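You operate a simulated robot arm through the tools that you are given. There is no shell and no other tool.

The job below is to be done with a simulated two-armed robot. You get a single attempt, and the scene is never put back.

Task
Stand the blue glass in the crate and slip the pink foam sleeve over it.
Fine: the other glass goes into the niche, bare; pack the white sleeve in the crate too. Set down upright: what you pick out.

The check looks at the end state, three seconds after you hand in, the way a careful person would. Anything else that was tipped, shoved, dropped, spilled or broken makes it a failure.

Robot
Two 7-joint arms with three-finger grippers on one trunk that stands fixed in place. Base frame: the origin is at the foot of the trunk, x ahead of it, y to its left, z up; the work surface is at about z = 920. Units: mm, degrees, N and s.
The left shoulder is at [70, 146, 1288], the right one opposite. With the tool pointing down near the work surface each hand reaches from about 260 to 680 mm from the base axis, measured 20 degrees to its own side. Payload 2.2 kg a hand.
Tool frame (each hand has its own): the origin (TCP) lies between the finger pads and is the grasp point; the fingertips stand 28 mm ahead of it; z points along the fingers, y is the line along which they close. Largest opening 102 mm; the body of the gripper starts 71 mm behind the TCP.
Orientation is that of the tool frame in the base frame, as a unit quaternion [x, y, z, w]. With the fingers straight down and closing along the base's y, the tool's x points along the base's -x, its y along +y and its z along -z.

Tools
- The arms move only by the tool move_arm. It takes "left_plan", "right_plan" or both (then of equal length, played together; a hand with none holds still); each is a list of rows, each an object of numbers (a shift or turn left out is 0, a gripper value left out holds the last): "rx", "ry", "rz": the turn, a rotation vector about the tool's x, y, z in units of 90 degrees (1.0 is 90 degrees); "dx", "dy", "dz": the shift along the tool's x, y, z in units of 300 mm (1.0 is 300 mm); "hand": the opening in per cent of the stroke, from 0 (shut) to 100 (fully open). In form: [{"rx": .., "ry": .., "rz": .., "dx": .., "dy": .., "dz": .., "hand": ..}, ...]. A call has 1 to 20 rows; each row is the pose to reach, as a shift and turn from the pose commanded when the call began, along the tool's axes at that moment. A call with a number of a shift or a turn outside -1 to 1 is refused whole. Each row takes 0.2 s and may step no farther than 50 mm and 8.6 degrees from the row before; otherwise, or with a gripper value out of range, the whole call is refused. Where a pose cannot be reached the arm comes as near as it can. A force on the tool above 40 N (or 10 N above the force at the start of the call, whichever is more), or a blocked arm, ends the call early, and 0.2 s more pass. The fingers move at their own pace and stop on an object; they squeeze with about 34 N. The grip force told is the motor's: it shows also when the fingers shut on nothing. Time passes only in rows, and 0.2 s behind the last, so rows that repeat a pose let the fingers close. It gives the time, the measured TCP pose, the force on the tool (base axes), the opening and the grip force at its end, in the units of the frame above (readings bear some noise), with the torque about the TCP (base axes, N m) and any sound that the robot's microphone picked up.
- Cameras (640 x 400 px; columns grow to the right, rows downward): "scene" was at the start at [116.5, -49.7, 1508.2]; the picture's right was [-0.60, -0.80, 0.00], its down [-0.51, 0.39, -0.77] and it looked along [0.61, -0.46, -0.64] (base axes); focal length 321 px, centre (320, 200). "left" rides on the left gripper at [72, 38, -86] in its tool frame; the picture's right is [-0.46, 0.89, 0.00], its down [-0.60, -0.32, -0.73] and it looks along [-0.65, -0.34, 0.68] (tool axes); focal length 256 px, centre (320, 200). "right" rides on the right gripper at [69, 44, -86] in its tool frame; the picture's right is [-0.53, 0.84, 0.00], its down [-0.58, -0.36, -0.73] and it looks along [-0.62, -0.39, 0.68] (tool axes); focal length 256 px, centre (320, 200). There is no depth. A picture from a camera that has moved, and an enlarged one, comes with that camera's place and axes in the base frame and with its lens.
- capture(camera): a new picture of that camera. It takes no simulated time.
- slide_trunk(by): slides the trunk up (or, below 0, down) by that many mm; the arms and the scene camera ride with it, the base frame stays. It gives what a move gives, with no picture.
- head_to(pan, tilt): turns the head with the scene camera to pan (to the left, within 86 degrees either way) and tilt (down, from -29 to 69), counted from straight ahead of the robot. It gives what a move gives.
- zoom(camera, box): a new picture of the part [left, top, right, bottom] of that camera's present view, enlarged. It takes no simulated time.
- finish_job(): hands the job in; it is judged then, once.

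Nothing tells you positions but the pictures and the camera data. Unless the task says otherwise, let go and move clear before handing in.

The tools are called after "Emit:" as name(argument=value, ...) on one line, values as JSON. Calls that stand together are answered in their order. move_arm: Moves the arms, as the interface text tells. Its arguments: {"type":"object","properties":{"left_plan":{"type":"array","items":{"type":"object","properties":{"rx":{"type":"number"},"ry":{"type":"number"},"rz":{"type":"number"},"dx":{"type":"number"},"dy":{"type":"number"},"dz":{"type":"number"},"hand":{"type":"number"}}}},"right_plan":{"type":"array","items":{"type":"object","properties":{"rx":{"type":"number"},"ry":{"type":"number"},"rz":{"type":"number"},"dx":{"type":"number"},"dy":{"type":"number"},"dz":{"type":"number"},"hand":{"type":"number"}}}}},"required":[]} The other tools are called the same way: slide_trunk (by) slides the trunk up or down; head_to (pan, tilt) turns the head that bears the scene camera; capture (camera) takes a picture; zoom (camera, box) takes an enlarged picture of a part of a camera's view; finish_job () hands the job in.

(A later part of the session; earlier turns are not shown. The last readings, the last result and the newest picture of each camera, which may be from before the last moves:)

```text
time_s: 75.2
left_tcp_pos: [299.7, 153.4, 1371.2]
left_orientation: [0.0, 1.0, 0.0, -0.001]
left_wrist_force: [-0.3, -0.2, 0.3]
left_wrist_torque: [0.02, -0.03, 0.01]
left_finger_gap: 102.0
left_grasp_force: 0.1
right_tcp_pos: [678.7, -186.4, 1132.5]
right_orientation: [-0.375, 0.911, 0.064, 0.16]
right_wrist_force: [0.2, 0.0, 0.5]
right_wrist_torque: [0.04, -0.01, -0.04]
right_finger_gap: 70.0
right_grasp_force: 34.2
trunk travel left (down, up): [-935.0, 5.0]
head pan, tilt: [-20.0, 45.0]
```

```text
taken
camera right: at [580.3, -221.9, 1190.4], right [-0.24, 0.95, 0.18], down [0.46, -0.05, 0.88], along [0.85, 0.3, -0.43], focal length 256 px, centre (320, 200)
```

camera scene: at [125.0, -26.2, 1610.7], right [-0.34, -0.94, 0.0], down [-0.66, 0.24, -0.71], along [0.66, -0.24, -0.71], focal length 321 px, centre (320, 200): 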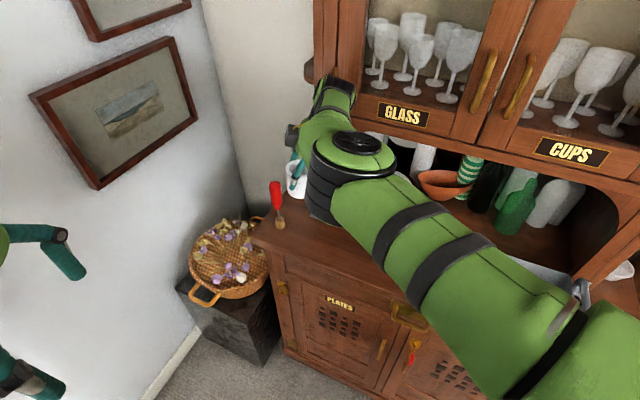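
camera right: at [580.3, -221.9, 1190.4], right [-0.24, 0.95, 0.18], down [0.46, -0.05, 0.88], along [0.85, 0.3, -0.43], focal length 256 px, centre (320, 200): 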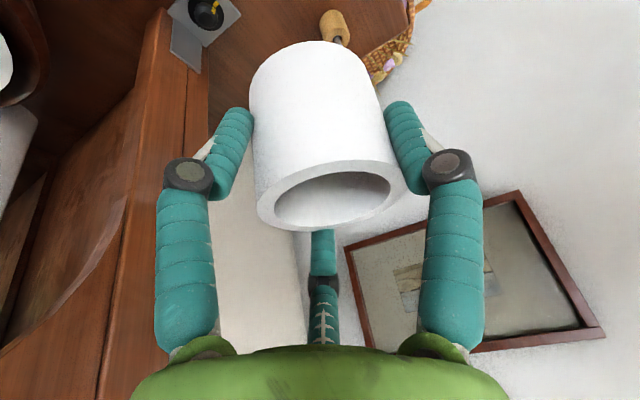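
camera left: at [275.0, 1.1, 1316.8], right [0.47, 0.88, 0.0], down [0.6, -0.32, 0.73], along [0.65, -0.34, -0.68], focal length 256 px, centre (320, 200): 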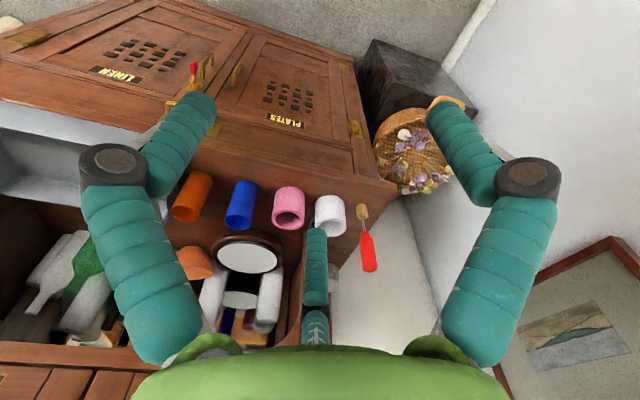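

The sleeve is held upright at z≈1132. I carry it along the row toward the crate in two legs.

Emit:
move_arm(right_plan=[{"dx": 0.1, "dz": -0.036, "hand": 40}, {"dx": 0.22, "dz": -0.08, "hand": 40}, {"dx": 0.34, "dy": 0.004, "dz": -0.124, "hand": 40}, {"dx": 0.46, "dy": 0.006, "dz": -0.167, "hand": 40}, {"dx": 0.58, "dy": 0.009, "dz": -0.211, "hand": 40}, {"dx": 0.7, "dy": 0.011, "dz": -0.255, "hand": 40}, {"dx": 0.814, "dy": 0.013, "dz": -0.296, "hand": 40}, {"dx": 0.814, "dy": 0.013, "dz": -0.296, "hand": 40}])

Emit:
head_to(pan=-45, tilt=45)

Emit:
capture(camera="scene")

Emit:
capture(camera="right")

```text
time_s: 77.0
left_tcp_pos: [299.6, 152.6, 1369.8]
left_orientation: [0.002, 1.0, 0.0, -0.001]
left_wrist_force: [-0.1, 0.1, -0.2]
left_wrist_torque: [-0.04, 0.02, 0.0]
left_finger_gap: 102.1
left_grasp_force: 0.1
right_tcp_pos: [488.8, -367.4, 1133.7]
right_orientation: [-0.376, 0.91, 0.066, 0.16]
right_wrist_force: [-1.0, -0.1, 0.4]
right_wrist_torque: [-0.01, -0.03, -0.02]
right_finger_gap: 69.8
right_grasp_force: 34.0
trunk travel left (down, up): [-935.0, 5.0]
head pan, tilt: [-20.0, 45.0]
```

```text
time_s: 77.8
left_tcp_pos: [299.3, 154.0, 1371.8]
left_orientation: [0.001, 1.0, 0.0, 0.0]
left_wrist_force: [0.0, -0.3, -0.6]
left_wrist_torque: [-0.03, -0.01, 0.0]
left_finger_gap: 101.9
left_grasp_force: 0.1
right_tcp_pos: [490.0, -366.9, 1133.2]
right_orientation: [-0.376, 0.91, 0.066, 0.16]
right_wrist_force: [0.3, -0.1, -0.5]
right_wrist_torque: [-0.01, 0.02, -0.02]
right_finger_gap: 69.9
right_grasp_force: 34.2
trunk travel left (down, up): [-935.0, 5.0]
head pan, tilt: [-45.0, 45.0]
```

```text
taken
camera scene: at [106.2, -55.9, 1610.7], right [-0.71, -0.71, 0.0], down [-0.5, 0.5, -0.71], along [0.5, -0.5, -0.71], focal length 321 px, centre (320, 200)
```

scene: 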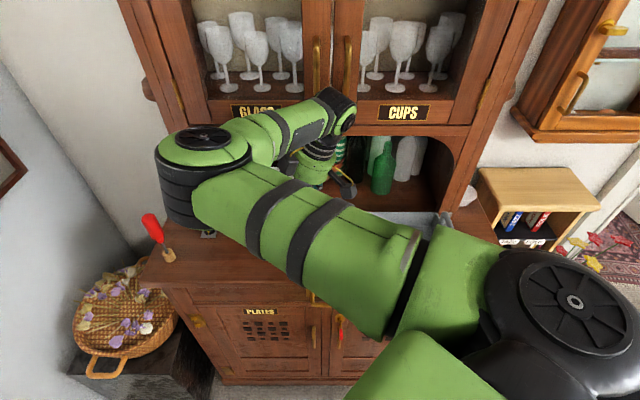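

```text
taken
camera right: at [390.9, -401.8, 1191.1], right [-0.24, 0.95, 0.18], down [0.46, -0.05, 0.88], along [0.85, 0.3, -0.43], focal length 256 px, centre (320, 200)
```

right: 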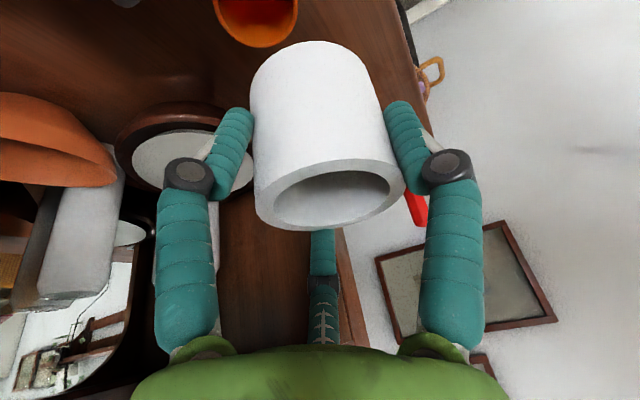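

Second leg: over the orange glass and the sleeved glass (30 mm clearance) to the right half of the crate.

Emit:
move_arm(right_plan=[{"dx": 0.1, "dz": -0.036, "hand": 40}, {"dx": 0.22, "dz": -0.08, "hand": 40}, {"dx": 0.34, "dy": 0.003, "dz": -0.124, "hand": 40}, {"dx": 0.46, "dy": 0.004, "dz": -0.167, "hand": 40}, {"dx": 0.58, "dy": 0.005, "dz": -0.211, "hand": 40}, {"dx": 0.7, "dy": 0.006, "dz": -0.255, "hand": 40}, {"dx": 0.782, "dy": 0.006, "dz": -0.284, "hand": 40}, {"dx": 0.782, "dy": 0.006, "dz": -0.284, "hand": 40}])

Emit:
capture(camera="right")

Emit:
capture(camera="scene")

```text
time_s: 79.7
left_tcp_pos: [300.4, 153.1, 1370.7]
left_orientation: [0.001, 1.0, -0.001, 0.0]
left_wrist_force: [1.0, 0.4, 1.6]
left_wrist_torque: [0.0, 0.01, -0.01]
left_finger_gap: 101.9
left_grasp_force: 0.0
right_tcp_pos: [310.4, -540.9, 1132.7]
right_orientation: [-0.376, 0.911, 0.065, 0.16]
right_wrist_force: [0.3, 0.6, 0.5]
right_wrist_torque: [0.0, 0.05, 0.0]
right_finger_gap: 70.0
right_grasp_force: 34.1
trunk travel left (down, up): [-935.0, 5.0]
head pan, tilt: [-45.0, 45.0]
```

```text
taken
camera right: at [213.9, -576.7, 1190.9], right [-0.24, 0.95, 0.18], down [0.46, -0.05, 0.88], along [0.85, 0.3, -0.43], focal length 256 px, centre (320, 200)
```

right: 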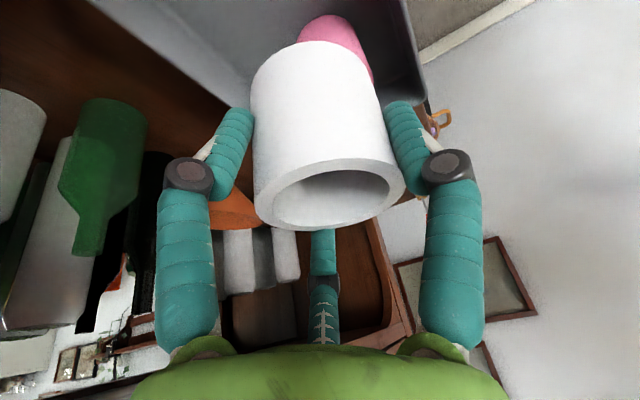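

```text
taken
camera scene: at [106.4, -55.5, 1610.7], right [-0.71, -0.71, 0.0], down [-0.5, 0.5, -0.71], along [0.5, -0.5, -0.71], focal length 321 px, centre (320, 200)
```

scene: 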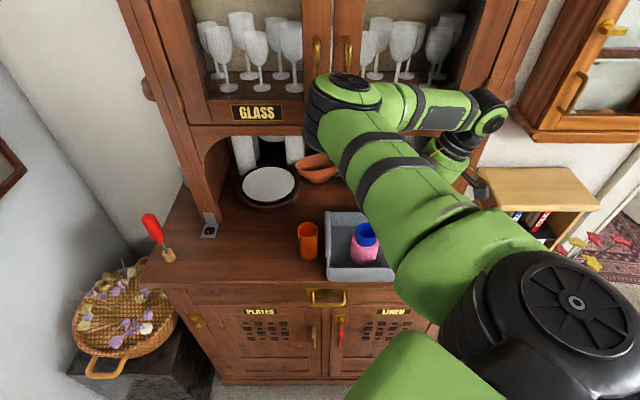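

The crate, the sleeved blue glass and the target space are visible. I descend vertically into the right half of the crate.

Emit:
move_arm(right_plan=[{"dx": 0.03, "dz": 0.083, "hand": 40}, {"dx": 0.07, "dz": 0.193, "hand": 40}, {"dx": 0.105, "dz": 0.289, "hand": 40}, {"dx": 0.13, "dz": 0.357, "hand": 40}, {"dx": 0.14, "dz": 0.385, "hand": 40}, {"dx": 0.14, "dz": 0.385, "hand": 40}])

Emit:
capture(camera="right")

Emit:
zoom(camera="scene", box=[290, 150, 530, 300])

```text
time_s: 81.0
left_tcp_pos: [299.5, 153.0, 1372.2]
left_orientation: [0.001, 1.0, 0.0, -0.001]
left_wrist_force: [-0.3, 0.7, 0.2]
left_wrist_torque: [-0.01, 0.03, 0.01]
left_finger_gap: 102.0
left_grasp_force: 0.1
right_tcp_pos: [312.3, -541.6, 1009.9]
right_orientation: [-0.376, 0.91, 0.065, 0.159]
right_wrist_force: [0.5, 0.1, -0.5]
right_wrist_torque: [-0.01, -0.02, 0.03]
right_finger_gap: 69.4
right_grasp_force: 34.2
trunk travel left (down, up): [-935.0, 5.0]
head pan, tilt: [-45.0, 45.0]
```

```text
taken
camera right: at [214.0, -577.4, 1068.1], right [-0.24, 0.95, 0.18], down [0.46, -0.05, 0.88], along [0.85, 0.3, -0.43], focal length 256 px, centre (320, 200)
```

right: 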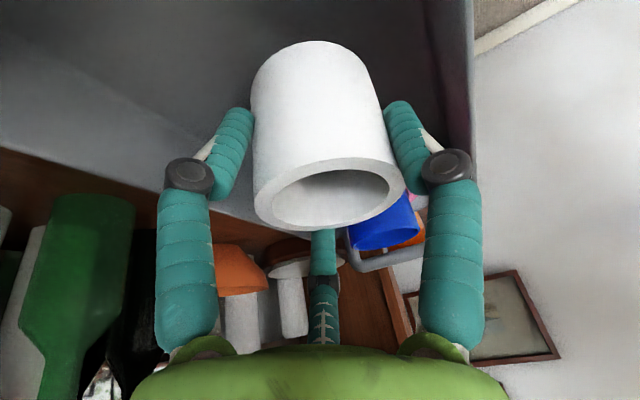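

```text
2.67 times, centred on (410, 225) of scene
camera zoom: at [106.0, -55.7, 1610.7], right [-0.71, -0.71, 0.0], down [-0.5, 0.5, -0.71], along [0.5, -0.5, -0.71], focal length 856 px, centre (80, 133)
```

zoom: 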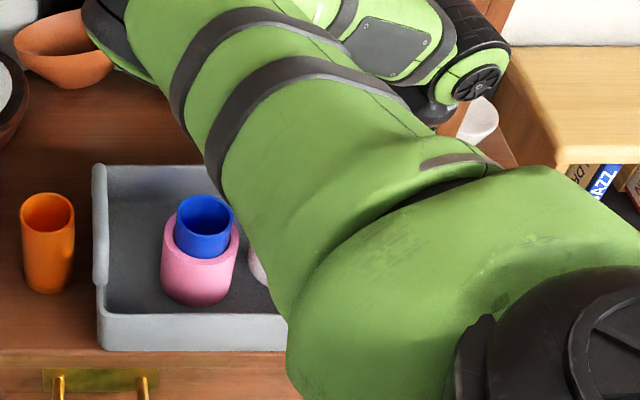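

White hangs clear of the pink sleeve (about 15 mm gap). I lower the rest in small steps until the floor is felt.

Emit:
move_arm(right_plan=[{"dx": 0.006, "dz": 0.0165, "hand": 40}, {"dx": 0.012, "dz": 0.033, "hand": 40}, {"dx": 0.018, "dz": 0.05, "hand": 40}, {"dx": 0.022, "dz": 0.06, "hand": 40}, {"dx": 0.022, "dz": 0.06, "hand": 40}])

Emit:
move_arm(right_plan=[{"dx": 0.002, "dz": 0.006, "hand": 40}, {"dx": 0.004, "dz": 0.011, "hand": 40}, {"dx": 0.004, "dz": 0.011, "hand": 40}])

```text
time_s: 82.2
left_tcp_pos: [298.7, 153.2, 1370.2]
left_orientation: [0.001, 1.0, 0.001, -0.001]
left_wrist_force: [0.6, 0.0, -0.2]
left_wrist_torque: [0.01, -0.01, -0.01]
left_finger_gap: 102.1
left_grasp_force: 0.1
right_tcp_pos: [314.4, -543.1, 991.3]
right_orientation: [-0.376, 0.91, 0.065, 0.159]
right_wrist_force: [-0.3, -0.1, -1.0]
right_wrist_torque: [0.0, -0.01, 0.0]
right_finger_gap: 69.8
right_grasp_force: 34.1
trunk travel left (down, up): [-935.0, 5.0]
head pan, tilt: [-45.0, 45.0]
```

```text
time_s: 83.0
left_tcp_pos: [299.4, 153.4, 1371.1]
left_orientation: [0.002, 1.0, 0.0, -0.001]
left_wrist_force: [-0.4, -0.2, -0.2]
left_wrist_torque: [0.01, -0.02, 0.03]
left_finger_gap: 102.0
left_grasp_force: 0.1
right_tcp_pos: [312.8, -541.9, 988.8]
right_orientation: [-0.375, 0.911, 0.065, 0.16]
right_wrist_force: [-0.1, -1.0, -0.5]
right_wrist_torque: [-0.01, 0.01, -0.02]
right_finger_gap: 69.3
right_grasp_force: 34.2
trunk travel left (down, up): [-935.0, 5.0]
head pan, tilt: [-45.0, 45.0]
```

Emit:
move_arm(right_plan=[{"dx": 0.002, "dz": 0.005, "hand": 40}, {"dx": 0.0035, "dz": 0.0095, "hand": 40}, {"dx": 0.0035, "dz": 0.0095, "hand": 40}])

Emit:
move_arm(right_plan=[{"dx": 0.0012, "dz": 0.003, "hand": 40}, {"dx": 0.0024, "dz": 0.0065, "hand": 40}, {"dx": 0.0024, "dz": 0.0065, "hand": 40}])

```text
time_s: 83.8
left_tcp_pos: [299.5, 153.9, 1372.6]
left_orientation: [0.001, 1.0, -0.001, -0.001]
left_wrist_force: [0.0, 0.3, 0.2]
left_wrist_torque: [-0.05, 0.05, 0.0]
left_finger_gap: 102.2
left_grasp_force: 0.1
right_tcp_pos: [313.3, -541.9, 985.2]
right_orientation: [-0.377, 0.91, 0.065, 0.161]
right_wrist_force: [0.9, -0.5, 6.5]
right_wrist_torque: [-0.18, 0.04, 0.05]
right_finger_gap: 69.4
right_grasp_force: 33.9
trunk travel left (down, up): [-935.0, 5.0]
head pan, tilt: [-45.0, 45.0]
```

```text
time_s: 84.7
left_tcp_pos: [297.2, 155.8, 1371.2]
left_orientation: [0.0, 1.0, -0.002, 0.001]
left_wrist_force: [0.9, -1.0, 0.8]
left_wrist_torque: [-0.03, -0.02, 0.0]
left_finger_gap: 102.0
left_grasp_force: 0.0
right_tcp_pos: [312.8, -541.2, 985.3]
right_orientation: [-0.377, 0.91, 0.063, 0.161]
right_wrist_force: [2.8, -3.1, 20.8]
right_wrist_torque: [-0.67, 0.01, 0.11]
right_finger_gap: 69.5
right_grasp_force: 33.9
trunk travel left (down, up): [-935.0, 5.0]
head pan, tilt: [-45.0, 45.0]
```

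Floor contact at z≈985. I back off to relieve the push, then open.

Emit:
move_arm(right_plan=[{"dx": -0.0015, "dz": -0.004, "hand": 40}, {"dx": -0.003, "dz": -0.0085, "hand": 40}, {"dx": -0.003, "dz": -0.0085, "hand": 40}])

```text
time_s: 85.5
left_tcp_pos: [299.4, 153.5, 1370.6]
left_orientation: [0.001, 1.0, 0.0, -0.001]
left_wrist_force: [0.1, 0.0, -0.3]
left_wrist_torque: [0.03, 0.02, 0.0]
left_finger_gap: 102.1
left_grasp_force: 0.0
right_tcp_pos: [313.2, -541.3, 984.4]
right_orientation: [-0.376, 0.91, 0.065, 0.16]
right_wrist_force: [2.3, -1.8, 7.1]
right_wrist_torque: [-0.28, -0.07, 0.09]
right_finger_gap: 69.5
right_grasp_force: 34.1
trunk travel left (down, up): [-935.0, 5.0]
head pan, tilt: [-45.0, 45.0]
```

Emit:
move_arm(right_plan=[{"dx": -0.001, "dz": -0.003, "hand": 40}, {"dx": -0.001, "dz": -0.003, "hand": 80}, {"dx": -0.001, "dz": -0.003, "hand": 92}, {"dx": -0.001, "dz": -0.003, "hand": 92}])

Emit:
capture(camera="right")

```text
time_s: 86.5
left_tcp_pos: [299.8, 153.6, 1370.8]
left_orientation: [0.001, 1.0, 0.0, -0.001]
left_wrist_force: [0.6, 0.5, 0.0]
left_wrist_torque: [0.01, 0.02, 0.01]
left_finger_gap: 102.1
left_grasp_force: 0.1
right_tcp_pos: [312.1, -542.2, 985.2]
right_orientation: [-0.376, 0.91, 0.066, 0.16]
right_wrist_force: [-1.0, 0.6, -0.6]
right_wrist_torque: [0.02, -0.01, -0.06]
right_finger_gap: 93.4
right_grasp_force: 0.1
trunk travel left (down, up): [-935.0, 5.0]
head pan, tilt: [-45.0, 45.0]
```

```text
taken
camera right: at [214.8, -577.9, 1044.0], right [-0.24, 0.95, 0.18], down [0.46, -0.05, 0.88], along [0.85, 0.3, -0.43], focal length 256 px, centre (320, 200)
```

right: 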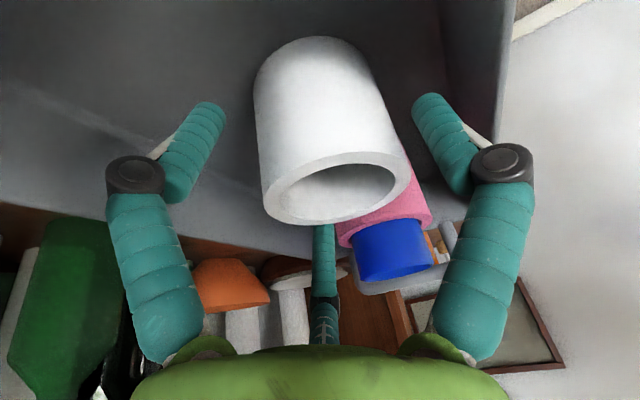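

The white sleeve stands upright in the crate beside the sleeved glass. I retreat vertically and review.

Emit:
move_arm(right_plan=[{"dx": -0.012, "dz": -0.033, "hand": 92}, {"dx": -0.04, "dz": -0.11, "hand": 92}, {"dx": -0.09, "dz": -0.247, "hand": 92}, {"dx": -0.148, "dz": -0.407, "hand": 92}, {"dx": -0.148, "dz": -0.407, "hand": 92}])

Emit:
capture(camera="right")

Emit:
zoom(camera="scene", box=[180, 150, 420, 300])

```text
refused: row 4 steps farther than a row can; nothing moved
```

```text
taken
camera right: at [214.8, -577.9, 1044.0], right [-0.24, 0.95, 0.18], down [0.46, -0.05, 0.88], along [0.85, 0.3, -0.43], focal length 256 px, centre (320, 200)
```

right: 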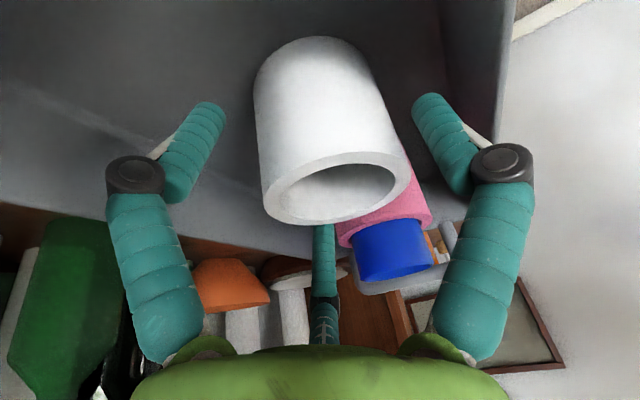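

```text
2.67 times, centred on (300, 225) of scene
camera zoom: at [106.1, -56.2, 1610.7], right [-0.71, -0.71, 0.0], down [-0.5, 0.5, -0.71], along [0.5, -0.5, -0.71], focal length 856 px, centre (373, 133)
```

zoom: 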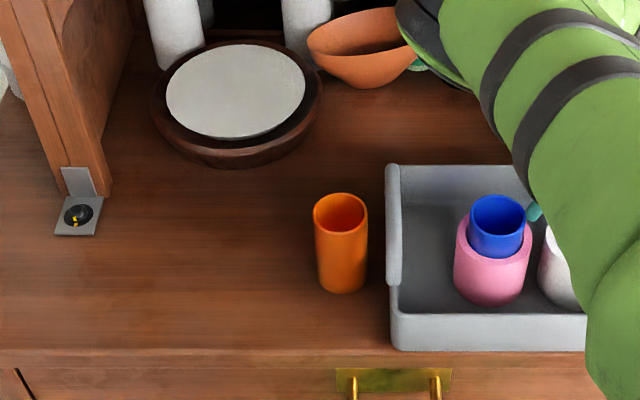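

One step was too long; I redo the retreat with shorter steps. The overhead view confirms the sideboard is at exactly 45°, and there's a free spot in the niche right of the round tray.

Emit:
move_arm(right_plan=[{"dx": -0.012, "dz": -0.033, "hand": 92}, {"dx": -0.036, "dz": -0.1, "hand": 92}, {"dx": -0.073, "dz": -0.2, "hand": 92}, {"dx": -0.109, "dz": -0.3, "hand": 92}, {"dx": -0.148, "dz": -0.407, "hand": 92}, {"dx": -0.148, "dz": -0.407, "hand": 92}])

Emit:
capture(camera="right")

Emit:
capture(camera="scene")

```text
time_s: 87.8
left_tcp_pos: [299.5, 152.4, 1372.3]
left_orientation: [0.001, 1.0, 0.0, -0.001]
left_wrist_force: [1.8, 0.2, 0.3]
left_wrist_torque: [-0.02, 0.0, 0.02]
left_finger_gap: 102.3
left_grasp_force: 0.1
right_tcp_pos: [311.7, -539.3, 1118.1]
right_orientation: [-0.375, 0.911, 0.065, 0.16]
right_wrist_force: [0.0, 0.2, -1.1]
right_wrist_torque: [-0.03, 0.01, 0.03]
right_finger_gap: 93.9
right_grasp_force: 0.1
trunk travel left (down, up): [-935.0, 5.0]
head pan, tilt: [-45.0, 45.0]
```

```text
taken
camera right: at [214.3, -575.1, 1175.5], right [-0.24, 0.95, 0.18], down [0.46, -0.05, 0.88], along [0.85, 0.3, -0.43], focal length 256 px, centre (320, 200)
```

right: 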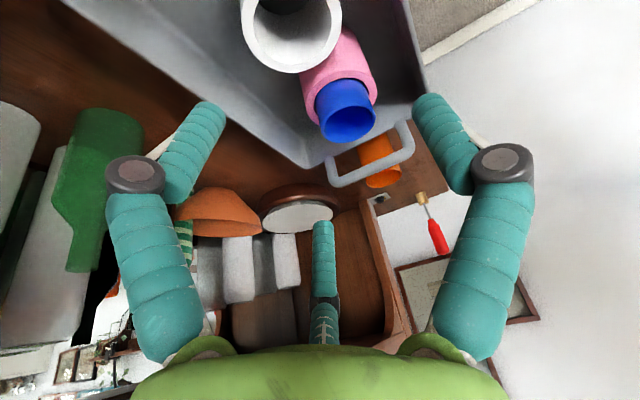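

```text
taken
camera scene: at [106.0, -56.1, 1610.7], right [-0.71, -0.71, 0.0], down [-0.5, 0.5, -0.71], along [0.5, -0.5, -0.71], focal length 321 px, centre (320, 200)
```

scene: 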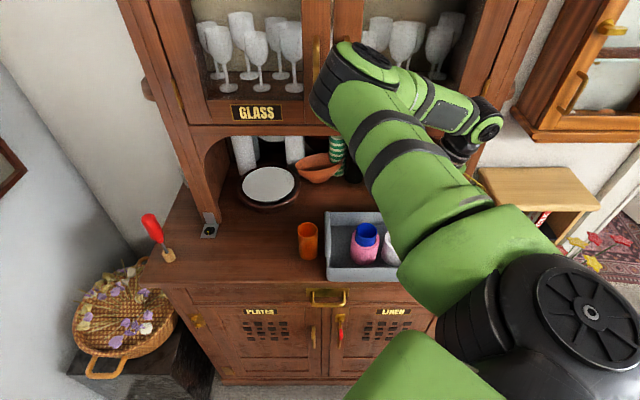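

Crate contents look right. Now for the orange glass: I return the hand to vertical and travel above it at [475,-385].

Emit:
move_arm(right_plan=[{"dx": -0.08, "dy": -0.003, "dz": 0.028, "ry": 0.03, "hand": 92}, {"dx": -0.19, "dy": -0.006, "dz": 0.07, "ry": 0.07, "hand": 92}, {"dx": -0.31, "dy": -0.01, "dz": 0.115, "ry": 0.11, "hand": 92}, {"dx": -0.43, "dy": -0.015, "dz": 0.165, "ry": 0.15, "hand": 92}, {"dx": -0.55, "dy": -0.02, "dz": 0.215, "ry": 0.19, "hand": 92}, {"dx": -0.65, "dy": -0.0236, "dz": 0.258, "ry": 0.222, "hand": 92}, {"dx": -0.697, "dy": -0.0236, "dz": 0.282, "ry": 0.222, "hand": 92}, {"dx": -0.697, "dy": -0.0236, "dz": 0.282, "ry": 0.222, "hand": 92}])

Emit:
capture(camera="right")

Emit:
zoom(camera="right", box=[240, 40, 400, 140])

```text
time_s: 89.7
left_tcp_pos: [298.5, 152.8, 1370.1]
left_orientation: [0.001, 1.0, 0.0, 0.0]
left_wrist_force: [-0.2, 0.4, 0.2]
left_wrist_torque: [-0.02, 0.0, 0.03]
left_finger_gap: 102.0
left_grasp_force: 0.0
right_tcp_pos: [478.1, -388.1, 1109.8]
right_orientation: [-0.382, 0.924, -0.002, -0.001]
right_wrist_force: [-0.1, -0.4, 0.1]
right_wrist_torque: [0.02, -0.03, -0.02]
right_finger_gap: 93.7
right_grasp_force: 0.1
trunk travel left (down, up): [-935.0, 5.0]
head pan, tilt: [-45.0, 45.0]
```

```text
taken
camera right: at [396.9, -405.2, 1195.7], right [-0.22, 0.98, 0.0], down [0.67, 0.15, 0.73], along [0.71, 0.16, -0.68], focal length 256 px, centre (320, 200)
```

right: 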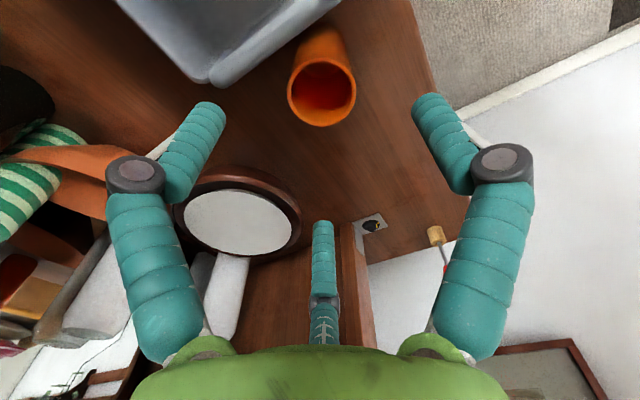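

```text
4.00 times, centred on (320, 90) of right
camera zoom: at [396.9, -405.2, 1195.7], right [-0.22, 0.98, 0.0], down [0.67, 0.15, 0.73], along [0.71, 0.16, -0.68], focal length 1024 px, centre (320, 640)
```

zoom: 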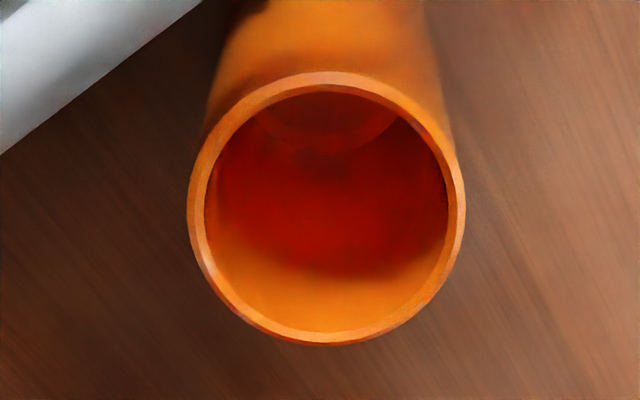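

The orange glass is within 2 mm of the axis. I descend around it (fingers front and back, clear of the crate handle).

Emit:
move_arm(right_plan=[{"dx": -0.005, "dy": 0.0023, "dz": 0.1, "hand": 100}, {"dx": -0.005, "dy": 0.0023, "dz": 0.22, "hand": 100}, {"dx": -0.005, "dy": 0.0023, "dz": 0.33, "hand": 100}, {"dx": -0.005, "dy": 0.0023, "dz": 0.4, "hand": 100}, {"dx": -0.005, "dy": 0.0023, "dz": 0.426, "hand": 100}, {"dx": -0.005, "dy": 0.0023, "dz": 0.426, "hand": 100}])

Emit:
capture(camera="right")

Emit:
zoom(camera="right", box=[224, 170, 416, 290])

```text
time_s: 90.4
left_tcp_pos: [294.6, 154.1, 1372.9]
left_orientation: [0.002, 1.0, 0.0, 0.001]
left_wrist_force: [0.1, -0.1, 0.4]
left_wrist_torque: [0.05, -0.01, -0.01]
left_finger_gap: 102.2
left_grasp_force: 0.1
right_tcp_pos: [476.5, -396.0, 1036.2]
right_orientation: [-0.378, 0.926, -0.016, -0.001]
right_wrist_force: [-6.1, 2.9, 12.9]
right_wrist_torque: [-0.72, 0.2, -0.41]
right_finger_gap: 102.4
right_grasp_force: 0.0
trunk travel left (down, up): [-935.0, 5.0]
head pan, tilt: [-45.0, 45.0]
stopped in row 3 (right hand): the force on the tool passed its limit at 51 N (the readings are from after the stop); the commanded pose is now the measured one
```

```text
taken
camera right: at [395.4, -411.4, 1121.7], right [-0.21, 0.98, -0.03], down [0.66, 0.17, 0.73], along [0.72, 0.13, -0.68], focal length 256 px, centre (320, 200)
```

right: 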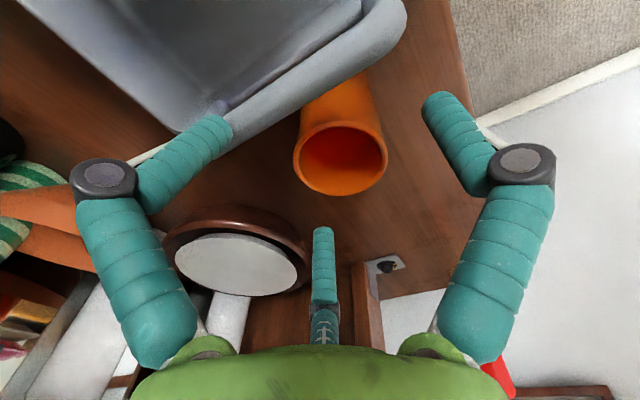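

```text
3.33 times, centred on (320, 230) of right
camera zoom: at [395.4, -411.4, 1121.7], right [-0.21, 0.98, -0.03], down [0.66, 0.17, 0.73], along [0.72, 0.13, -0.68], focal length 853 px, centre (320, 100)
```

zoom: 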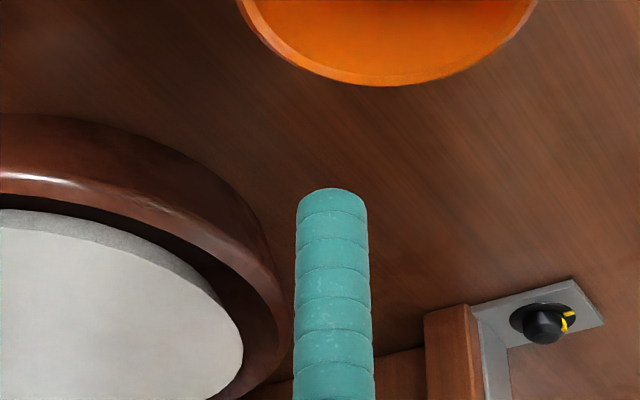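

The hand met about 50 N: the finger on the crate side (the gripper really has a finger angled toward the handle) touched the crate handle. I go straight up at once and check that nothing moved.

Emit:
move_arm(right_plan=[{"dz": -0.05}, {"dz": -0.15}, {"dz": -0.27}, {"dz": -0.27}])

Emit:
capture(camera="right")

Emit:
capture(camera="scene")

Emit:
zoom(camera="scene", box=[180, 150, 420, 300])

```text
time_s: 91.4
left_tcp_pos: [300.1, 153.2, 1371.6]
left_orientation: [0.0, 1.0, 0.0, -0.002]
left_wrist_force: [-0.3, -0.1, 0.0]
left_wrist_torque: [0.02, 0.03, -0.03]
left_finger_gap: 101.8
left_grasp_force: 0.0
right_tcp_pos: [480.9, -394.0, 1113.8]
right_orientation: [-0.38, 0.925, -0.014, -0.001]
right_wrist_force: [-0.4, 0.1, 0.0]
right_wrist_torque: [0.03, 0.04, -0.01]
right_finger_gap: 102.1
right_grasp_force: 0.1
trunk travel left (down, up): [-935.0, 5.0]
head pan, tilt: [-45.0, 45.0]
```

```text
taken
camera right: at [400.5, -408.9, 1200.3], right [-0.21, 0.98, -0.03], down [0.66, 0.17, 0.73], along [0.72, 0.14, -0.68], focal length 256 px, centre (320, 200)
```

right: 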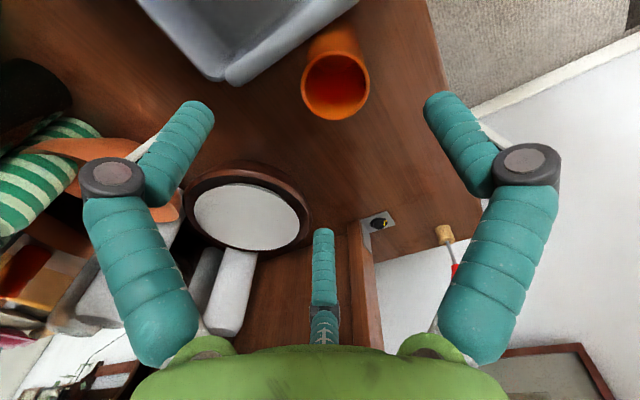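

```text
taken
camera scene: at [107.1, -56.6, 1610.6], right [-0.71, -0.71, 0.0], down [-0.5, 0.5, -0.71], along [0.5, -0.5, -0.71], focal length 321 px, centre (320, 200)
```

scene: 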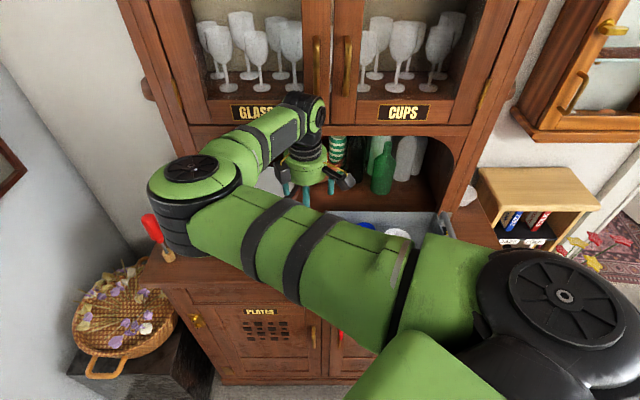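

```text
2.67 times, centred on (300, 225) of scene
camera zoom: at [107.1, -56.6, 1610.6], right [-0.71, -0.71, 0.0], down [-0.5, 0.5, -0.71], along [0.5, -0.5, -0.71], focal length 856 px, centre (373, 133)
```

zoom: 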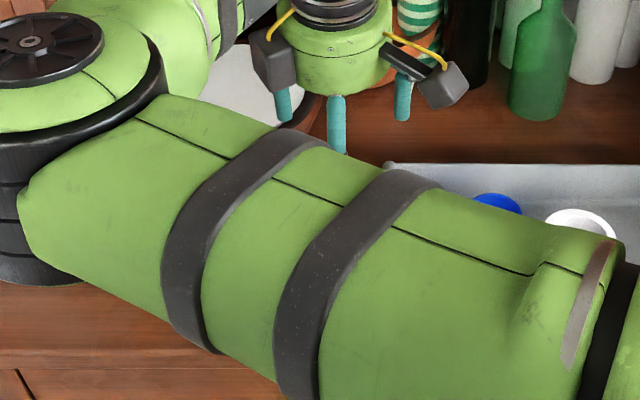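

Contents of the crate look unmoved. From the contact point and the pictures, the gripper actually has three fingers 120° apart (one facing the handle in this pose), so I'll turn it so the gap between fingers faces the handle. First I straighten the small tilt left by the contact.

Emit:
move_arm(right_plan=[{"rx": -0.008, "ry": -0.004, "hand": 100}, {"rx": -0.016, "ry": -0.008, "hand": 72}, {"rx": -0.016, "ry": -0.008, "hand": 72}])

Emit:
move_arm(right_plan=[{"rz": -0.08, "hand": 72}, {"rz": -0.16, "hand": 72}, {"rz": -0.24, "hand": 72}, {"rz": -0.31, "hand": 72}, {"rz": -0.363, "hand": 72}, {"rz": -0.363, "hand": 72}])

Emit:
capture(camera="right")

Emit:
zoom(camera="scene", box=[200, 100, 440, 250])

```text
time_s: 92.2
left_tcp_pos: [298.8, 152.4, 1372.8]
left_orientation: [0.001, 1.0, 0.0, 0.0]
left_wrist_force: [-0.5, -0.9, -0.5]
left_wrist_torque: [-0.02, 0.02, -0.02]
left_finger_gap: 101.8
left_grasp_force: 0.0
right_tcp_pos: [479.6, -395.0, 1113.8]
right_orientation: [-0.379, 0.925, 0.0, -0.001]
right_wrist_force: [-0.4, -1.1, 0.7]
right_wrist_torque: [-0.01, -0.02, -0.01]
right_finger_gap: 73.2
right_grasp_force: 0.0
trunk travel left (down, up): [-935.0, 5.0]
head pan, tilt: [-45.0, 45.0]
```

```text
time_s: 93.6
left_tcp_pos: [300.0, 154.1, 1371.8]
left_orientation: [0.001, 1.0, 0.0, -0.001]
left_wrist_force: [0.2, 0.0, -0.6]
left_wrist_torque: [0.0, 0.0, 0.01]
left_finger_gap: 102.0
left_grasp_force: 0.1
right_tcp_pos: [479.6, -396.1, 1115.8]
right_orientation: [-0.625, 0.781, 0.0, 0.0]
right_wrist_force: [0.6, -0.2, -0.9]
right_wrist_torque: [0.04, -0.02, -0.05]
right_finger_gap: 73.4
right_grasp_force: 0.0
trunk travel left (down, up): [-935.0, 5.0]
head pan, tilt: [-45.0, 45.0]
```

```text
taken
camera right: at [421.9, -453.6, 1200.8], right [-0.71, 0.71, 0.0], down [0.48, 0.48, 0.73], along [0.52, 0.52, -0.68], focal length 256 px, centre (320, 200)
```

right: 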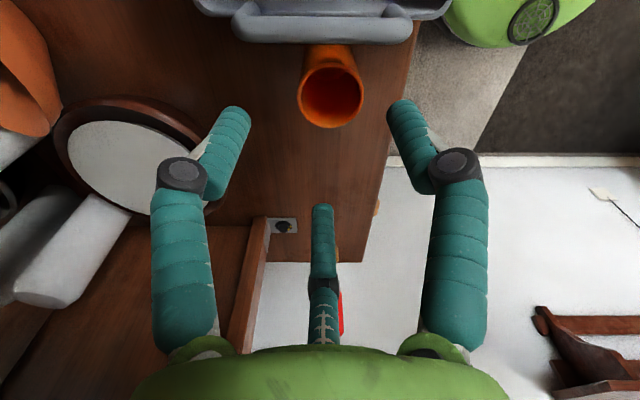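

```text
2.67 times, centred on (320, 175) of scene
camera zoom: at [105.9, -55.9, 1610.7], right [-0.71, -0.71, 0.0], down [-0.5, 0.5, -0.71], along [0.5, -0.5, -0.71], focal length 856 px, centre (320, 267)
```

zoom: 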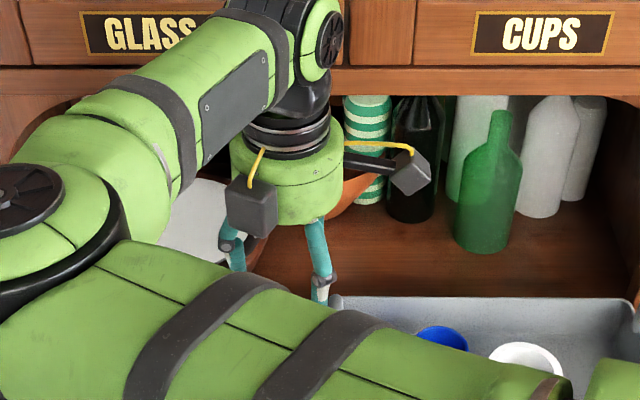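

The handle now faces the open gap between the fingers. I measure the orange glass in this orientation.

Emit:
zoom(camera="right", box=[250, 35, 410, 135])

Emit:
zoom(camera="right", box=[220, 0, 428, 130])

```text
4.00 times, centred on (330, 85) of right
camera zoom: at [421.9, -453.6, 1200.8], right [-0.71, 0.71, 0.0], down [0.48, 0.48, 0.73], along [0.52, 0.52, -0.68], focal length 1024 px, centre (280, 660)
```

zoom: 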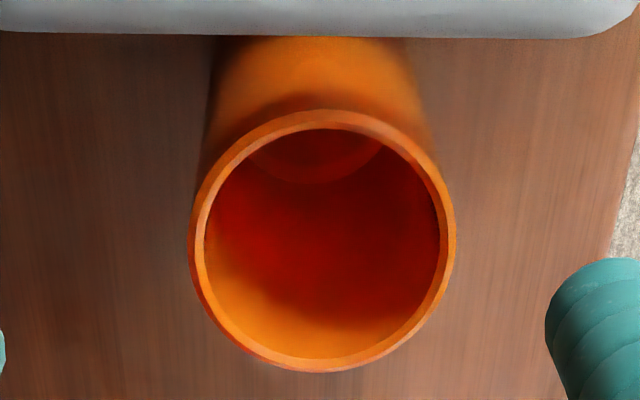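

```text
3.08 times, centred on (324, 65) of right
camera zoom: at [421.9, -453.6, 1200.8], right [-0.71, 0.71, 0.0], down [0.48, 0.48, 0.73], along [0.52, 0.52, -0.68], focal length 788 px, centre (308, 615)
```

zoom: 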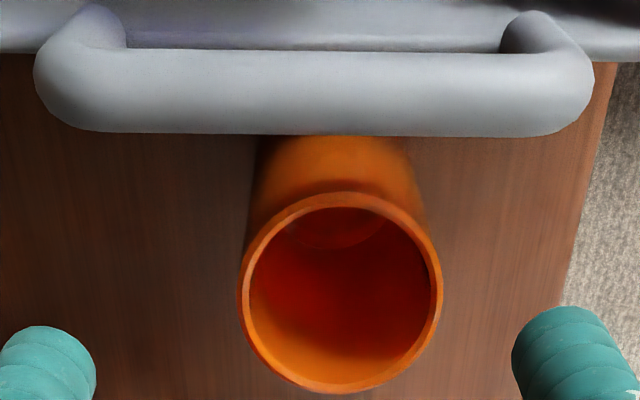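

The handle bar's outer edge is only ~8 mm from the glass, but with the gap facing it and a partial opening (58%) the fingers pass on either side. I align over the glass and stop with fingertips above the handle to verify.

Emit:
move_arm(right_plan=[{"dx": -0.0358, "dy": 0.0095, "hand": 65}, {"dx": -0.0358, "dy": 0.0095, "dz": 0.07, "hand": 58}, {"dx": -0.0358, "dy": 0.0095, "dz": 0.15, "hand": 58}, {"dx": -0.0358, "dy": 0.0095, "dz": 0.21, "hand": 58}, {"dx": -0.0358, "dy": 0.0095, "dz": 0.21, "hand": 58}])

Emit:
capture(camera="right")

Emit:
zoom(camera="right", box=[200, 40, 440, 190])

```text
time_s: 94.8
left_tcp_pos: [299.7, 152.6, 1372.0]
left_orientation: [0.001, 1.0, 0.001, -0.001]
left_wrist_force: [0.2, 0.4, -0.8]
left_wrist_torque: [0.03, -0.01, 0.01]
left_finger_gap: 101.8
left_grasp_force: 0.0
right_tcp_pos: [477.6, -381.7, 1050.5]
right_orientation: [-0.625, 0.781, 0.0, 0.0]
right_wrist_force: [-0.5, 0.0, 0.2]
right_wrist_torque: [-0.02, 0.02, 0.03]
right_finger_gap: 59.1
right_grasp_force: 0.1
trunk travel left (down, up): [-935.0, 5.0]
head pan, tilt: [-45.0, 45.0]
```

```text
taken
camera right: at [420.5, -440.5, 1136.0], right [-0.71, 0.71, 0.0], down [0.48, 0.48, 0.73], along [0.52, 0.52, -0.68], focal length 256 px, centre (320, 200)
```

right: 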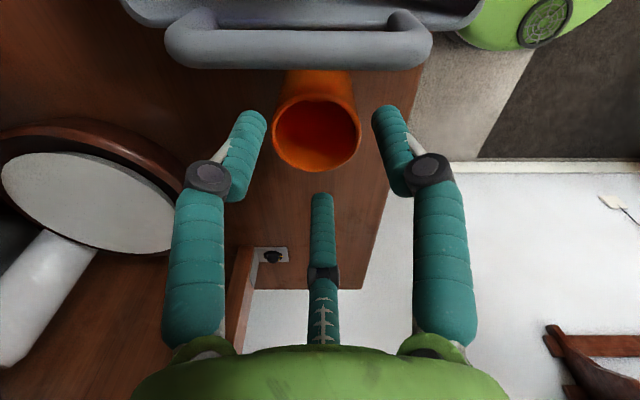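

```text
2.67 times, centred on (320, 115) of right
camera zoom: at [420.5, -440.5, 1136.0], right [-0.71, 0.71, 0.0], down [0.48, 0.48, 0.73], along [0.52, 0.52, -0.68], focal length 683 px, centre (320, 427)
```

zoom: 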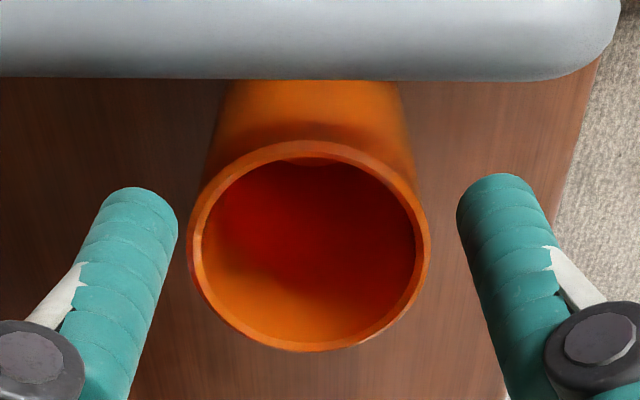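

Fingers clear the handle bar by about 8–9 mm and the glass on all sides. I make a 2 mm correction and descend slowly.

Emit:
move_arm(right_plan=[{"dx": 0.0057, "dy": -0.0037, "hand": 58}, {"dx": 0.0057, "dy": -0.0037, "dz": 0.04, "hand": 58}, {"dx": 0.0057, "dy": -0.0037, "dz": 0.08, "hand": 58}, {"dx": 0.0057, "dy": -0.0037, "dz": 0.12, "hand": 58}, {"dx": 0.0057, "dy": -0.0037, "dz": 0.12, "hand": 58}])

Emit:
capture(camera="right")

```text
time_s: 96.0
left_tcp_pos: [299.9, 153.4, 1371.4]
left_orientation: [0.0, 1.0, 0.0, -0.002]
left_wrist_force: [-0.3, 0.1, -0.6]
left_wrist_torque: [0.0, -0.01, 0.0]
left_finger_gap: 101.9
left_grasp_force: 0.2
right_tcp_pos: [479.7, -384.4, 1015.1]
right_orientation: [-0.625, 0.781, -0.001, 0.0]
right_wrist_force: [0.3, -0.4, 0.6]
right_wrist_torque: [-0.02, 0.0, -0.01]
right_finger_gap: 59.2
right_grasp_force: 0.1
trunk travel left (down, up): [-935.0, 5.0]
head pan, tilt: [-45.0, 45.0]
```

```text
taken
camera right: at [421.3, -442.6, 1101.6], right [-0.71, 0.71, 0.0], down [0.48, 0.48, 0.73], along [0.52, 0.52, -0.68], focal length 256 px, centre (320, 200)
```

right: 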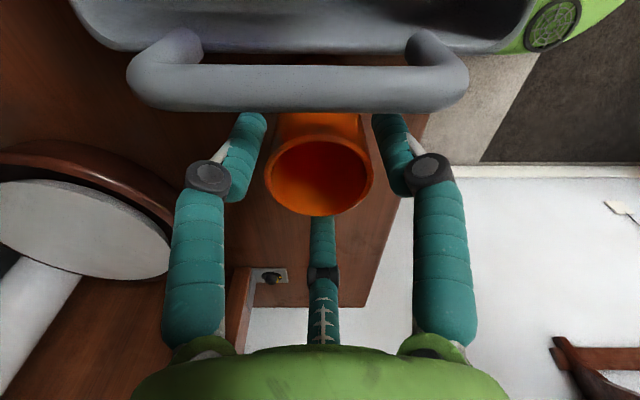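

Glass is centred between the fingers, forces are nil. By triangulation the knuckles clear the bar by about 7 mm; I descend the last bit slowly to z≈992.

Emit:
move_arm(right_plan=[{"dz": 0.02, "hand": 58}, {"dz": 0.04, "hand": 58}, {"dz": 0.06, "hand": 58}, {"dz": 0.077, "hand": 58}, {"dz": 0.077, "hand": 58}])

Emit:
capture(camera="right")

```text
time_s: 97.2
left_tcp_pos: [299.2, 153.2, 1370.9]
left_orientation: [0.001, 1.0, 0.0, -0.001]
left_wrist_force: [0.7, 0.5, -0.2]
left_wrist_torque: [-0.03, -0.01, 0.01]
left_finger_gap: 102.3
left_grasp_force: 0.1
right_tcp_pos: [479.3, -384.8, 989.4]
right_orientation: [-0.624, 0.781, 0.0, -0.001]
right_wrist_force: [0.3, -0.5, -0.8]
right_wrist_torque: [0.03, 0.0, -0.02]
right_finger_gap: 59.0
right_grasp_force: 0.0
trunk travel left (down, up): [-935.0, 5.0]
head pan, tilt: [-45.0, 45.0]
```

```text
taken
camera right: at [421.6, -443.5, 1077.0], right [-0.71, 0.71, 0.0], down [0.48, 0.48, 0.73], along [0.52, 0.52, -0.68], focal length 256 px, centre (320, 200)
```

right: 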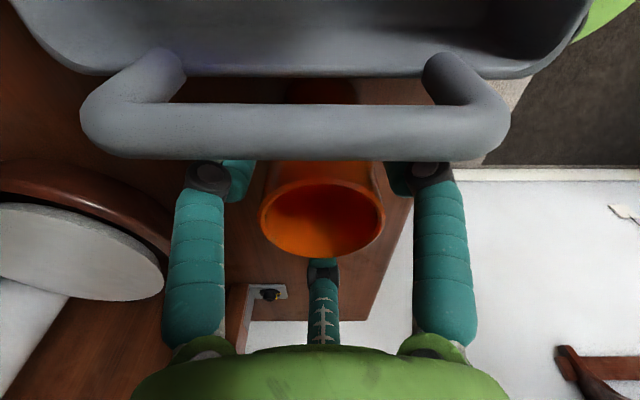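

No contact; the glass is centred. I close the fingers.

Emit:
move_arm(right_plan=[{"hand": 45}, {"hand": 20}, {"hand": 0}, {"hand": 0}])

Emit:
capture(camera="right")

```text
time_s: 98.2
left_tcp_pos: [298.9, 151.8, 1372.4]
left_orientation: [0.001, 1.0, 0.001, 0.0]
left_wrist_force: [0.0, 0.5, -0.3]
left_wrist_torque: [0.03, 0.02, 0.0]
left_finger_gap: 102.3
left_grasp_force: 0.1
right_tcp_pos: [478.8, -385.7, 990.7]
right_orientation: [-0.624, 0.781, -0.001, 0.0]
right_wrist_force: [-0.6, -0.1, 0.4]
right_wrist_torque: [-0.04, 0.04, 0.03]
right_finger_gap: 48.9
right_grasp_force: 33.9
trunk travel left (down, up): [-935.0, 5.0]
head pan, tilt: [-45.0, 45.0]
```

```text
taken
camera right: at [421.6, -443.6, 1077.3], right [-0.71, 0.71, 0.0], down [0.48, 0.48, 0.73], along [0.52, 0.52, -0.68], focal length 256 px, centre (320, 200)
```

right: 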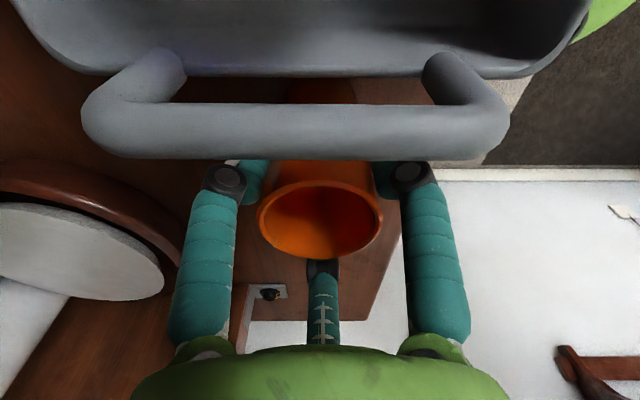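

The orange glass is gripped. I lift 45 mm and carry it about 80 mm away from the crate along the row.

Emit:
move_arm(right_plan=[{"dz": -0.02, "hand": 0}, {"dz": -0.08, "hand": 0}, {"dz": -0.15, "hand": 0}, {"dx": -0.06, "dy": -0.038, "dz": -0.15, "hand": 0}, {"dx": -0.14, "dy": -0.089, "dz": -0.15, "hand": 0}, {"dx": -0.225, "dy": -0.143, "dz": -0.15, "hand": 0}, {"dx": -0.225, "dy": -0.143, "dz": -0.15, "hand": 0}])

Emit:
capture(camera="right")

Emit:
capture(camera="scene")

```text
time_s: 99.8
left_tcp_pos: [299.7, 151.3, 1371.1]
left_orientation: [0.001, 1.0, 0.0, -0.001]
left_wrist_force: [-0.2, 0.3, 0.2]
left_wrist_torque: [-0.02, 0.02, -0.01]
left_finger_gap: 101.7
left_grasp_force: 0.0
right_tcp_pos: [536.5, -329.4, 1037.9]
right_orientation: [-0.625, 0.781, 0.0, -0.001]
right_wrist_force: [0.3, -0.7, -1.2]
right_wrist_torque: [0.04, -0.01, -0.04]
right_finger_gap: 43.0
right_grasp_force: 34.2
trunk travel left (down, up): [-935.0, 5.0]
head pan, tilt: [-45.0, 45.0]
```

```text
taken
camera right: at [478.8, -386.5, 1123.5], right [-0.71, 0.71, 0.0], down [0.48, 0.48, 0.73], along [0.52, 0.52, -0.68], focal length 256 px, centre (320, 200)
```

right: 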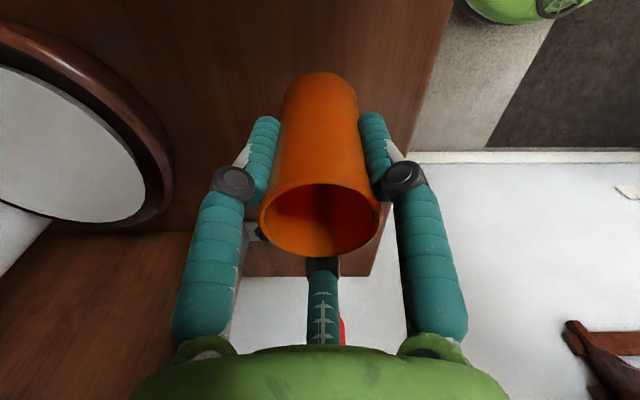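

```text
taken
camera scene: at [106.2, -56.5, 1610.7], right [-0.71, -0.71, 0.0], down [-0.5, 0.5, -0.71], along [0.5, -0.5, -0.71], focal length 321 px, centre (320, 200)
```

scene: 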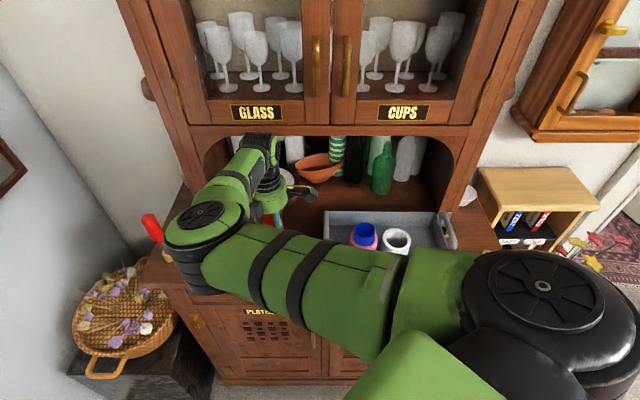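

The glass is held upright at u≈-146, clear of the crate. I set it down here: first a quick descent, then small steps to contact.

Emit:
move_arm(right_plan=[{"dz": 0.04, "hand": 0}, {"dz": 0.09, "hand": 0}, {"dz": 0.13, "hand": 0}, {"dz": 0.143, "hand": 0}, {"dz": 0.143, "hand": 0}])

Emit:
move_arm(right_plan=[{"dz": 0.004, "hand": 0}, {"dz": 0.008, "hand": 0}, {"dz": 0.008, "hand": 0}])

```text
time_s: 101.0
left_tcp_pos: [300.0, 152.8, 1370.9]
left_orientation: [0.001, 1.0, 0.0, -0.001]
left_wrist_force: [-0.2, -0.4, -0.2]
left_wrist_torque: [-0.01, -0.02, 0.0]
left_finger_gap: 102.0
left_grasp_force: 0.1
right_tcp_pos: [535.8, -329.1, 993.5]
right_orientation: [-0.624, 0.782, 0.0, -0.001]
right_wrist_force: [0.8, 0.5, -1.1]
right_wrist_torque: [0.02, -0.02, 0.0]
right_finger_gap: 43.3
right_grasp_force: 33.4
trunk travel left (down, up): [-935.0, 5.0]
head pan, tilt: [-45.0, 45.0]
```

```text
time_s: 101.8
left_tcp_pos: [299.4, 152.2, 1370.6]
left_orientation: [0.001, 1.0, -0.001, -0.002]
left_wrist_force: [0.2, -0.6, -0.2]
left_wrist_torque: [0.02, 0.01, 0.03]
left_finger_gap: 101.9
left_grasp_force: 0.1
right_tcp_pos: [537.0, -327.9, 992.2]
right_orientation: [-0.624, 0.781, 0.0, -0.001]
right_wrist_force: [0.0, -0.1, -0.2]
right_wrist_torque: [-0.04, -0.03, -0.03]
right_finger_gap: 42.8
right_grasp_force: 33.9
trunk travel left (down, up): [-935.0, 5.0]
head pan, tilt: [-45.0, 45.0]
```

Emit:
move_arm(right_plan=[{"dz": 0.003, "hand": 0}, {"dz": 0.006, "hand": 0}, {"dz": 0.006, "hand": 0}])

Emit:
move_arm(right_plan=[{"dz": 0.003, "hand": 0}, {"dz": 0.005, "hand": 0}, {"dz": 0.005, "hand": 0}])

```text
time_s: 102.6
left_tcp_pos: [298.0, 152.9, 1370.6]
left_orientation: [0.001, 1.0, -0.001, 0.0]
left_wrist_force: [0.6, 0.8, 0.0]
left_wrist_torque: [0.01, 0.0, 0.02]
left_finger_gap: 102.0
left_grasp_force: 0.0
right_tcp_pos: [535.5, -328.2, 990.6]
right_orientation: [-0.625, 0.781, -0.002, 0.0]
right_wrist_force: [1.8, -0.1, 12.8]
right_wrist_torque: [0.11, 0.15, 0.02]
right_finger_gap: 43.6
right_grasp_force: 34.0
trunk travel left (down, up): [-935.0, 5.0]
head pan, tilt: [-45.0, 45.0]
```

```text
time_s: 103.4
left_tcp_pos: [297.1, 155.5, 1371.5]
left_orientation: [0.001, 1.0, -0.001, 0.0]
left_wrist_force: [0.8, -0.2, -0.1]
left_wrist_torque: [-0.01, -0.03, -0.01]
left_finger_gap: 101.8
left_grasp_force: 0.1
right_tcp_pos: [535.9, -328.7, 991.8]
right_orientation: [-0.625, 0.781, -0.004, 0.001]
right_wrist_force: [3.5, -2.2, 23.9]
right_wrist_torque: [-0.11, -0.01, 0.17]
right_finger_gap: 43.3
right_grasp_force: 34.0
trunk travel left (down, up): [-935.0, 5.0]
head pan, tilt: [-45.0, 45.0]
```

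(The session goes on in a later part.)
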